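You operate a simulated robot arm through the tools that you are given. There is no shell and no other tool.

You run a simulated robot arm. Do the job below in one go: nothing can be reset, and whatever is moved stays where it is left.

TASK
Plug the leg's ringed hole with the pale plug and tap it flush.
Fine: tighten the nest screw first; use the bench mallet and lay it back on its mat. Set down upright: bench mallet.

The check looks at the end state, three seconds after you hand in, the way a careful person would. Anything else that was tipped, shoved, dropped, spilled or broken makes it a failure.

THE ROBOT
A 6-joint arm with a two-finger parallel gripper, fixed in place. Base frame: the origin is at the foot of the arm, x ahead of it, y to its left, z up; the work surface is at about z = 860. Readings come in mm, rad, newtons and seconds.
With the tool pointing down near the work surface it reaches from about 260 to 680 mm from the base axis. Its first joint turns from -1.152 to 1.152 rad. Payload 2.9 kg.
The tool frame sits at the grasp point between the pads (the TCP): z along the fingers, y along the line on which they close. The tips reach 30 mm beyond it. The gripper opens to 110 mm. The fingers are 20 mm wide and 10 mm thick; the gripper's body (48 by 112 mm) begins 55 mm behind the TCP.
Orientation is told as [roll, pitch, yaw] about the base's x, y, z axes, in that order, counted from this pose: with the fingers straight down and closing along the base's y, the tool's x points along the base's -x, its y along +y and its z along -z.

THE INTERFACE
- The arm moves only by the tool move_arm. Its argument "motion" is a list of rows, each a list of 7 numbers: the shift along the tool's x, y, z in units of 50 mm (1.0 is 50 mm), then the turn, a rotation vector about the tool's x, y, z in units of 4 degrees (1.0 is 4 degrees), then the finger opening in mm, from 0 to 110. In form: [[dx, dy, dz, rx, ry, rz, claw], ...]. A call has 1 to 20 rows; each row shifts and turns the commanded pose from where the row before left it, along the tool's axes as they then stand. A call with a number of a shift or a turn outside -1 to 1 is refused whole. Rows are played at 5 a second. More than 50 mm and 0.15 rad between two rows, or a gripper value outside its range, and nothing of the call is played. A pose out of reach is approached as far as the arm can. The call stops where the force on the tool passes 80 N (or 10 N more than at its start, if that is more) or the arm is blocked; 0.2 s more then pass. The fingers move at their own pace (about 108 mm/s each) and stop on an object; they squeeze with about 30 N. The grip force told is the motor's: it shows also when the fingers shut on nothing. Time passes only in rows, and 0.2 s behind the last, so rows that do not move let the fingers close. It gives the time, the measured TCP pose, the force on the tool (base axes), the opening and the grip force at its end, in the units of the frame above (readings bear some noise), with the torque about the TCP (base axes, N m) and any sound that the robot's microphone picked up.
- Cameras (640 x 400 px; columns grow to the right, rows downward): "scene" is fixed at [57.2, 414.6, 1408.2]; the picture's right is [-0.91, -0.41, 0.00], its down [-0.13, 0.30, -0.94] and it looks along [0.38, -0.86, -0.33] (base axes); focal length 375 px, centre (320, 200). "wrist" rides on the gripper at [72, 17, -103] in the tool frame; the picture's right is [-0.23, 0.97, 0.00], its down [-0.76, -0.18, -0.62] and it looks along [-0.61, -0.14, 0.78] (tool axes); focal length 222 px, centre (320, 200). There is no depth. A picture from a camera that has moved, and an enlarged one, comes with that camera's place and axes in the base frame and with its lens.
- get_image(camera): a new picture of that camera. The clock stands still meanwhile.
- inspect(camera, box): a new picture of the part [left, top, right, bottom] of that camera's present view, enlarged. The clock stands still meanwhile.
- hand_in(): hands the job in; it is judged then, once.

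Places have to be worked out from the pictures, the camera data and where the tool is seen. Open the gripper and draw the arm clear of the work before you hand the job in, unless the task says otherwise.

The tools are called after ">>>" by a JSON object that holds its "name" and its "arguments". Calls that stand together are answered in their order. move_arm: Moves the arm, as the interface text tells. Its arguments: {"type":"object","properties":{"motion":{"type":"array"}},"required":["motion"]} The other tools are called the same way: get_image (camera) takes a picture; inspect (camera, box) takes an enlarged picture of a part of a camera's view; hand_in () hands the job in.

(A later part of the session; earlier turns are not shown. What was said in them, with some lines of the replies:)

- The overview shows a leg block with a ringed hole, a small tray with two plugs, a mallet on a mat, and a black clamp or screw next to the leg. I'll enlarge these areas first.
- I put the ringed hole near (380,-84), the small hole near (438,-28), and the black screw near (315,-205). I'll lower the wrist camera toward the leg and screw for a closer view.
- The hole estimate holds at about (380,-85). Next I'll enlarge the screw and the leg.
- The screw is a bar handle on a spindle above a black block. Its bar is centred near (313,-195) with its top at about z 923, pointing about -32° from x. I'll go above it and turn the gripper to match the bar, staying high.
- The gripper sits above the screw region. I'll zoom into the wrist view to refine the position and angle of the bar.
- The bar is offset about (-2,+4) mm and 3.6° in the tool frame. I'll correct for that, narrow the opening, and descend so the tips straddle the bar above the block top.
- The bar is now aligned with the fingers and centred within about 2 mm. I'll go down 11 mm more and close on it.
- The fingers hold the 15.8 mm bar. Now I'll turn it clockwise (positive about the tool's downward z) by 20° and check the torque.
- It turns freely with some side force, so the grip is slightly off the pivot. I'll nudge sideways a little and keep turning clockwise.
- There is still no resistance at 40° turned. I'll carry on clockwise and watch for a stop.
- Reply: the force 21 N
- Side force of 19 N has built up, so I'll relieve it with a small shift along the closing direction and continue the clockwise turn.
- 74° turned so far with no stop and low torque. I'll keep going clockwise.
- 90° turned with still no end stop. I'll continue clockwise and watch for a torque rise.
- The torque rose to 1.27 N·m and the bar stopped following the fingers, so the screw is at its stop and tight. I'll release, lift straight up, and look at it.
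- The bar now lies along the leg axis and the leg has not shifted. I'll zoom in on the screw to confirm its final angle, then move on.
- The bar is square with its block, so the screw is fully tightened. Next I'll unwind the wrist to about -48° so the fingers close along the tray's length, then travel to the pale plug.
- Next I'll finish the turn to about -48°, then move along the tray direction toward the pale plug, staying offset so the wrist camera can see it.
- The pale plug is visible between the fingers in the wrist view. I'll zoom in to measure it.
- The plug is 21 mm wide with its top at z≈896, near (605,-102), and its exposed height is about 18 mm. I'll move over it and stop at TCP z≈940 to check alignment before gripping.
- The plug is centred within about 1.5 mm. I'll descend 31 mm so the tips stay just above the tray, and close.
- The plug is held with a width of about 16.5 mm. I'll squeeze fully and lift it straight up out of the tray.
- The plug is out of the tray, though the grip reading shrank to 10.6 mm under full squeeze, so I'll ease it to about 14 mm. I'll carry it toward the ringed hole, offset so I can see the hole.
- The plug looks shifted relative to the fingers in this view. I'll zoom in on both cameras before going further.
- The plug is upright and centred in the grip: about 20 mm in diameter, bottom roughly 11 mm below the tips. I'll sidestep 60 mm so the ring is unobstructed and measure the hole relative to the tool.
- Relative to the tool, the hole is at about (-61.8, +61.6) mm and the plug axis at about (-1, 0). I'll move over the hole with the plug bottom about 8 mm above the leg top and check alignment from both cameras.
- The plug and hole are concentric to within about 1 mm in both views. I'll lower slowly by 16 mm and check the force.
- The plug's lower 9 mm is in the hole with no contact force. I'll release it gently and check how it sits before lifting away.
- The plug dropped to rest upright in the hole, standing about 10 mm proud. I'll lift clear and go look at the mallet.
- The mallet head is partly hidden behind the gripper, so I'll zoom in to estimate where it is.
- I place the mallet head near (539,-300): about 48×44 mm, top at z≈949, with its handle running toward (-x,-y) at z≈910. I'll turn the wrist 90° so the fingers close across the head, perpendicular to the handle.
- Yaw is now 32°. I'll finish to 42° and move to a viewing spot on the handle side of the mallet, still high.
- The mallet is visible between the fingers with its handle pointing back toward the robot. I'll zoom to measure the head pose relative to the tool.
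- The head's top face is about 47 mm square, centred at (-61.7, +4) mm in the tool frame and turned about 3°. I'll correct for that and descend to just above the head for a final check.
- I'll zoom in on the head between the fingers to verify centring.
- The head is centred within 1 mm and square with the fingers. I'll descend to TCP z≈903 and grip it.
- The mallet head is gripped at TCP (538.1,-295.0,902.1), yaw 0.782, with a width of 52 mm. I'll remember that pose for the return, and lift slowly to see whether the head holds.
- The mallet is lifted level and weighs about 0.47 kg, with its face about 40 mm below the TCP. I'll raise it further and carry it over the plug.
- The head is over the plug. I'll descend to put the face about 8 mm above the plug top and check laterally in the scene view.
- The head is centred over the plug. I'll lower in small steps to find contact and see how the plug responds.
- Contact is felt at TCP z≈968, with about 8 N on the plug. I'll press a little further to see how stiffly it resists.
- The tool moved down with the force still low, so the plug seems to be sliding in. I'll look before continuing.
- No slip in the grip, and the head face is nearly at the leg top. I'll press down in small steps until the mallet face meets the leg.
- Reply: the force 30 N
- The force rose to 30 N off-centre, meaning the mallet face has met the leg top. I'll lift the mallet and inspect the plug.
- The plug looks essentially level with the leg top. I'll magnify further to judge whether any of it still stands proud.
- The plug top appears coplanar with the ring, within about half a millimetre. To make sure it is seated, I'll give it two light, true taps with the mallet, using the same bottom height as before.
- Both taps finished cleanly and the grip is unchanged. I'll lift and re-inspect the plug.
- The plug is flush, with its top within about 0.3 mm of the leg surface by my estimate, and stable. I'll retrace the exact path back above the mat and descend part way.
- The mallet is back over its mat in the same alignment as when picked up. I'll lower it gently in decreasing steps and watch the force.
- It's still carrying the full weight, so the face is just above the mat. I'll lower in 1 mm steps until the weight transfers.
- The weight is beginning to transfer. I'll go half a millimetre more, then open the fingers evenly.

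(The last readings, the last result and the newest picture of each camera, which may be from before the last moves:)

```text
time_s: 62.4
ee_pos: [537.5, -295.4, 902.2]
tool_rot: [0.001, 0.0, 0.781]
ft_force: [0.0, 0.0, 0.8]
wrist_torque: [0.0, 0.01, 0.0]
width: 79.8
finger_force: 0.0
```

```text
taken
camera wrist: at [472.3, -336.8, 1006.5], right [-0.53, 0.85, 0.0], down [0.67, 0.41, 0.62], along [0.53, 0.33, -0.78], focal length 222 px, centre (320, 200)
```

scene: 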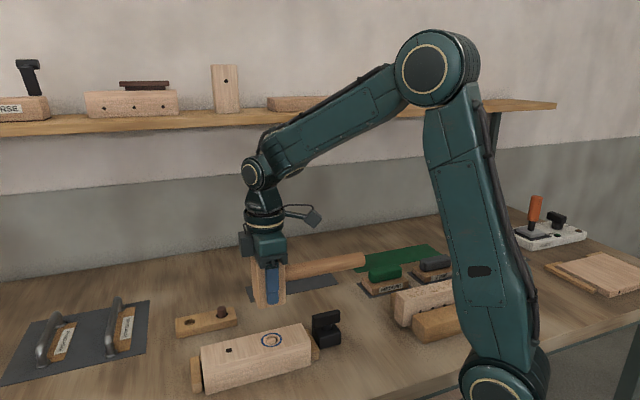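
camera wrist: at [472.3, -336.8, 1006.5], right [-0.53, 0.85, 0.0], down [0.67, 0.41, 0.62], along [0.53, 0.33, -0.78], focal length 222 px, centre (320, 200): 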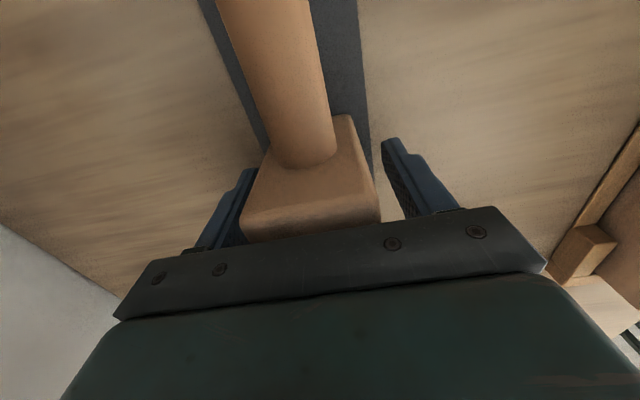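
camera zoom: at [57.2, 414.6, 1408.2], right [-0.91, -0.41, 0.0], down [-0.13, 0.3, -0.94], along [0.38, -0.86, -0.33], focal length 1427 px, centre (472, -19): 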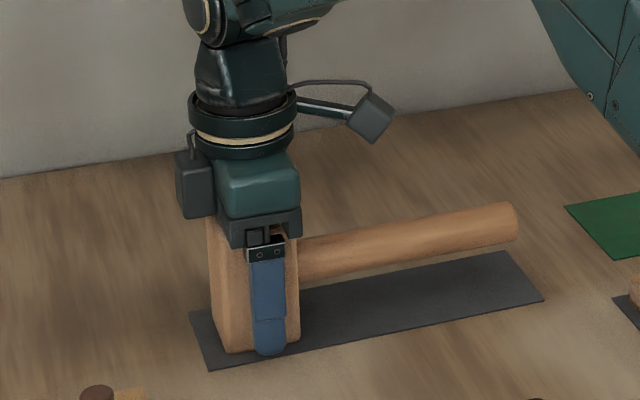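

The mallet stands upright on its mat and the fingers are clear on both sides. I'll rise straight up.

>>> {"name": "move_arm", "arguments": {"motion": [[0, 0, -0.3, 0, 0, 0, 80], [0, 0, -0.6, 0, 0, 0, 80], [0, 0, -0.9, 0, 0, 0, 80], [0, 0, -0.9, 0, 0, 0, 80], [0, 0, -0.6, 0, 0, 0, 80], [0, 0, 0, 0, 0, 0, 80]]}}

>>> {"name": "inspect", "arguments": {"camera": "scene", "box": [215, 205, 345, 310]}}

>>> {"name": "get_image", "arguments": {"camera": "wrist"}}

```text
time_s: 63.8
ee_pos: [536.6, -297.7, 1068.2]
tool_rot: [-0.001, -0.001, 0.782]
ft_force: [0.2, -0.3, 0.6]
wrist_torque: [0.01, -0.01, -0.03]
width: 80.0
finger_force: 0.1
```

```text
3.81 times, centred on (280, 258) of scene
camera zoom: at [57.2, 414.6, 1408.2], right [-0.91, -0.41, 0.0], down [-0.13, 0.3, -0.94], along [0.38, -0.86, -0.33], focal length 1427 px, centre (472, -19)
```

zoom: 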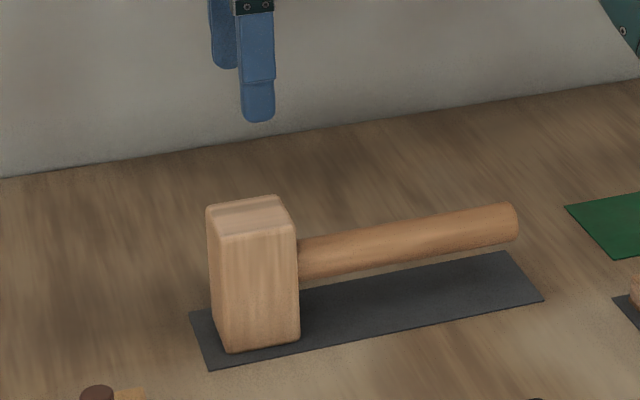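

```text
taken
camera wrist: at [472.0, -337.8, 1172.3], right [-0.53, 0.85, 0.0], down [0.67, 0.41, 0.62], along [0.53, 0.33, -0.78], focal length 222 px, centre (320, 200)
```

wrist: 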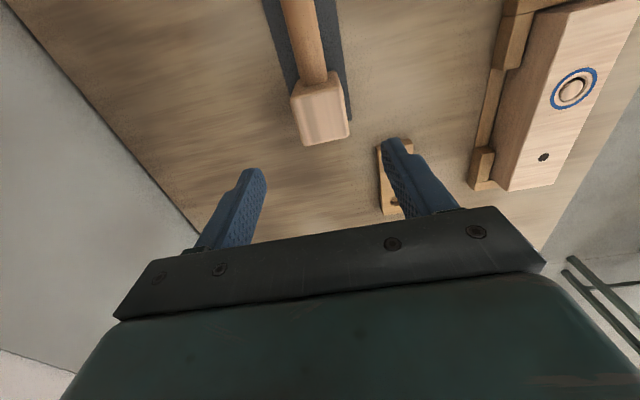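

The mallet rests upright, exactly where it was. I'll move to get a close wrist view of the plug to verify it's flush before finishing.

>>> {"name": "move_arm", "arguments": {"motion": [[-0.02, 0.672, 0, 0, 0, 0, 80], [-0.02, 0.672, 0, 0, 0, 0, 80], [-0.02, 0.672, 0, 0, 0, 0, 80], [-0.02, 0.672, 0, 0, 0, 0, 80], [-0.02, 0.672, 0, 0, 0, 0, 80], [-0.02, 0.672, 0, 0, 0, 0, 80], [-0.02, 0.672, 0, 0, 0, 0, 80], [-0.02, 0.672, 0, 0, 0, 0, 80], [0, 0, 0.5, 0, 0, 0, 80], [0, 0, 0.5, 0, 0, 0, 80], [0, 0, 0, 0, 0, 0, 80]]}}

>>> {"name": "get_image", "arguments": {"camera": "wrist"}}

>>> {"name": "get_image", "arguments": {"camera": "scene"}}

```text
time_s: 66.2
ee_pos: [354.0, -99.2, 1015.2]
tool_rot: [0.0, 0.002, 0.781]
ft_force: [-0.4, -0.2, 0.2]
wrist_torque: [0.01, 0.01, -0.02]
width: 79.8
finger_force: 0.0
```

```text
taken
camera wrist: at [289.2, -139.4, 1120.4], right [-0.53, 0.85, 0.0], down [0.67, 0.41, 0.62], along [0.53, 0.33, -0.78], focal length 222 px, centre (320, 200)
```

wrist: 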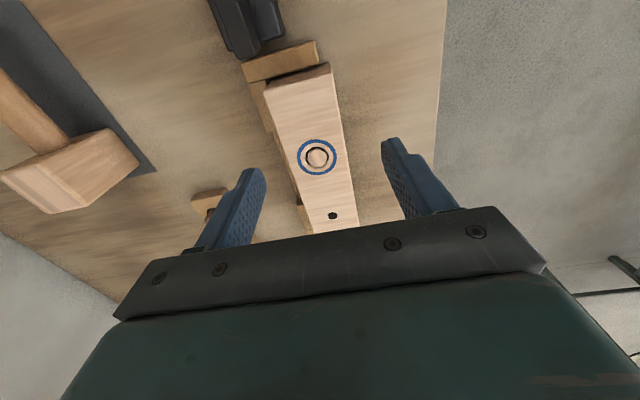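

```text
taken
```

scene: 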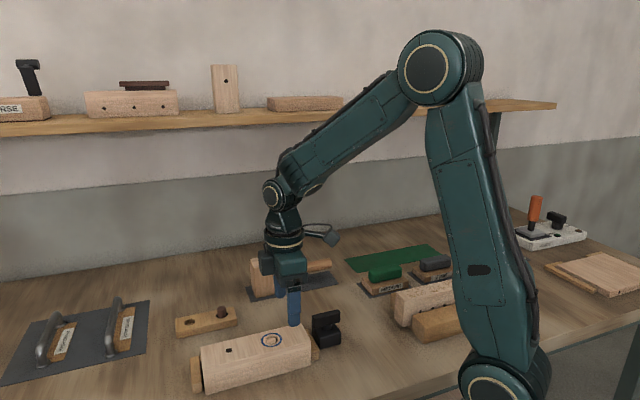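

I'll zoom closely on the plugged hole from both cameras.

>>> {"name": "inspect", "arguments": {"camera": "wrist", "box": [292, 132, 344, 180]}}

>>> {"name": "inspect", "arguments": {"camera": "scene", "box": [256, 324, 292, 352]}}

>>> {"name": "inspect", "arguments": {"camera": "wrist", "box": [200, 0, 360, 120]}}

```text
8.33 times, centred on (318, 156) of wrist
camera zoom: at [289.2, -139.4, 1120.4], right [-0.53, 0.85, 0.0], down [0.67, 0.41, 0.62], along [0.53, 0.33, -0.78], focal length 1851 px, centre (337, 567)
```

zoom: 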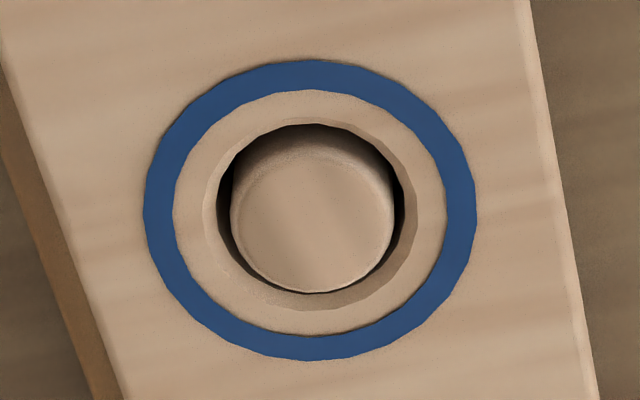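

```text
14.29 times, centred on (274, 338) of scene
camera zoom: at [57.2, 414.6, 1408.2], right [-0.91, -0.41, 0.0], down [-0.13, 0.3, -0.94], along [0.38, -0.86, -0.33], focal length 5352 px, centre (977, -1771)
```

zoom: 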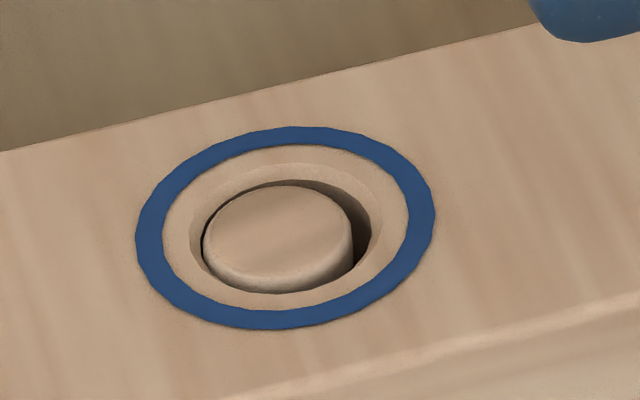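

```text
3.33 times, centred on (280, 60) of wrist
camera zoom: at [289.2, -139.4, 1120.4], right [-0.53, 0.85, 0.0], down [0.67, 0.41, 0.62], along [0.53, 0.33, -0.78], focal length 740 px, centre (453, 667)
```

zoom: 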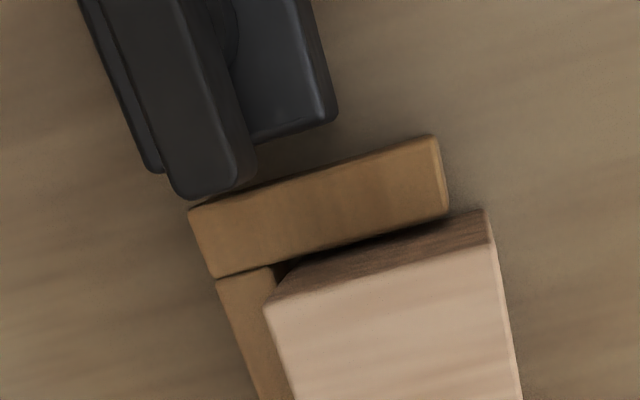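

The plug sits level in the ringed hole, the screw bar is at its tight position, and the mallet, tray and dark plug are undisturbed. I'll raise the arm clear with the gripper open and take a last overview.

>>> {"name": "move_arm", "arguments": {"motion": [[0, 0, -0.8, 0, 0, 0, 100], [0, 0, -0.9, 0, 0, 0, 100], [0, 0, -0.9, 0, 0, 0, 100], [0, 0, -0.9, 0, 0, 0, 100], [0, 0, -0.9, 0, 0, 0, 100], [0, 0, -0.5, 0, 0, 0, 100], [0, 0, 0, 0, 0, 0, 100]]}}

>>> {"name": "get_image", "arguments": {"camera": "scene"}}

>>> {"name": "inspect", "arguments": {"camera": "scene", "box": [160, 230, 360, 400]}}

```text
time_s: 67.8
ee_pos: [353.4, -99.1, 1261.0]
tool_rot: [0.0, 0.002, 0.783]
ft_force: [-0.7, 0.2, -0.4]
wrist_torque: [0.03, 0.02, 0.0]
width: 99.6
finger_force: 0.0
```

```text
taken
```

scene: 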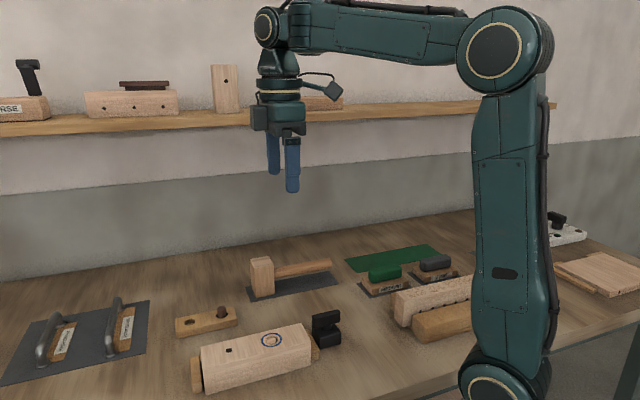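

```text
2.35 times, centred on (260, 315) of scene
camera zoom: at [57.2, 414.6, 1408.2], right [-0.91, -0.41, 0.0], down [-0.13, 0.3, -0.94], along [0.38, -0.86, -0.33], focal length 882 px, centre (461, -71)
```

zoom: 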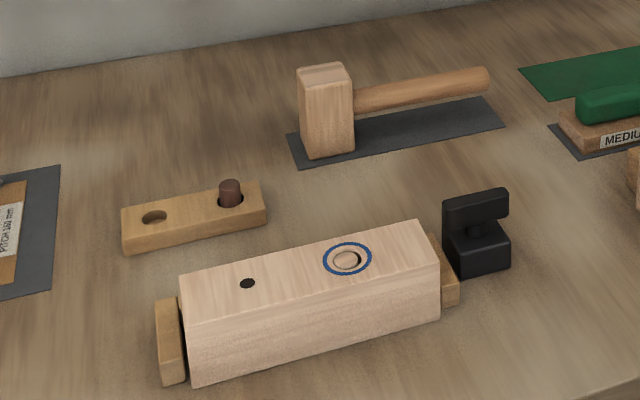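

The arm is clear and open, the pale plug is flush in the ringed hole, the screw is tight, and the mallet stands upright on its mat with everything else in place. I'm handing the job in.

>>> {"name": "hand_in", "arguments": {}}

```text
The job is handed in.
```

The job is done and handed in; I haven't seen the check's result. The pale plug is seated in the leg's ringed hole and tapped flush.

- **Nest screw:** I turned it clockwise first, about 100°, until the torque rose and the bar stopped following the gripper.
- **Plug:** I pressed it down with the mallet until the mallet face met the leg top, then gave it two light taps. From the camera views its top is level with the leg surface. My estimates range from flush to about 0.7 mm below.
- **Mallet:** It is back upright on its mat, in the spot where I picked it up.
- **Everything else:** In the final overview nothing else looked moved. The arm was raised clear with the gripper open before I handed in.
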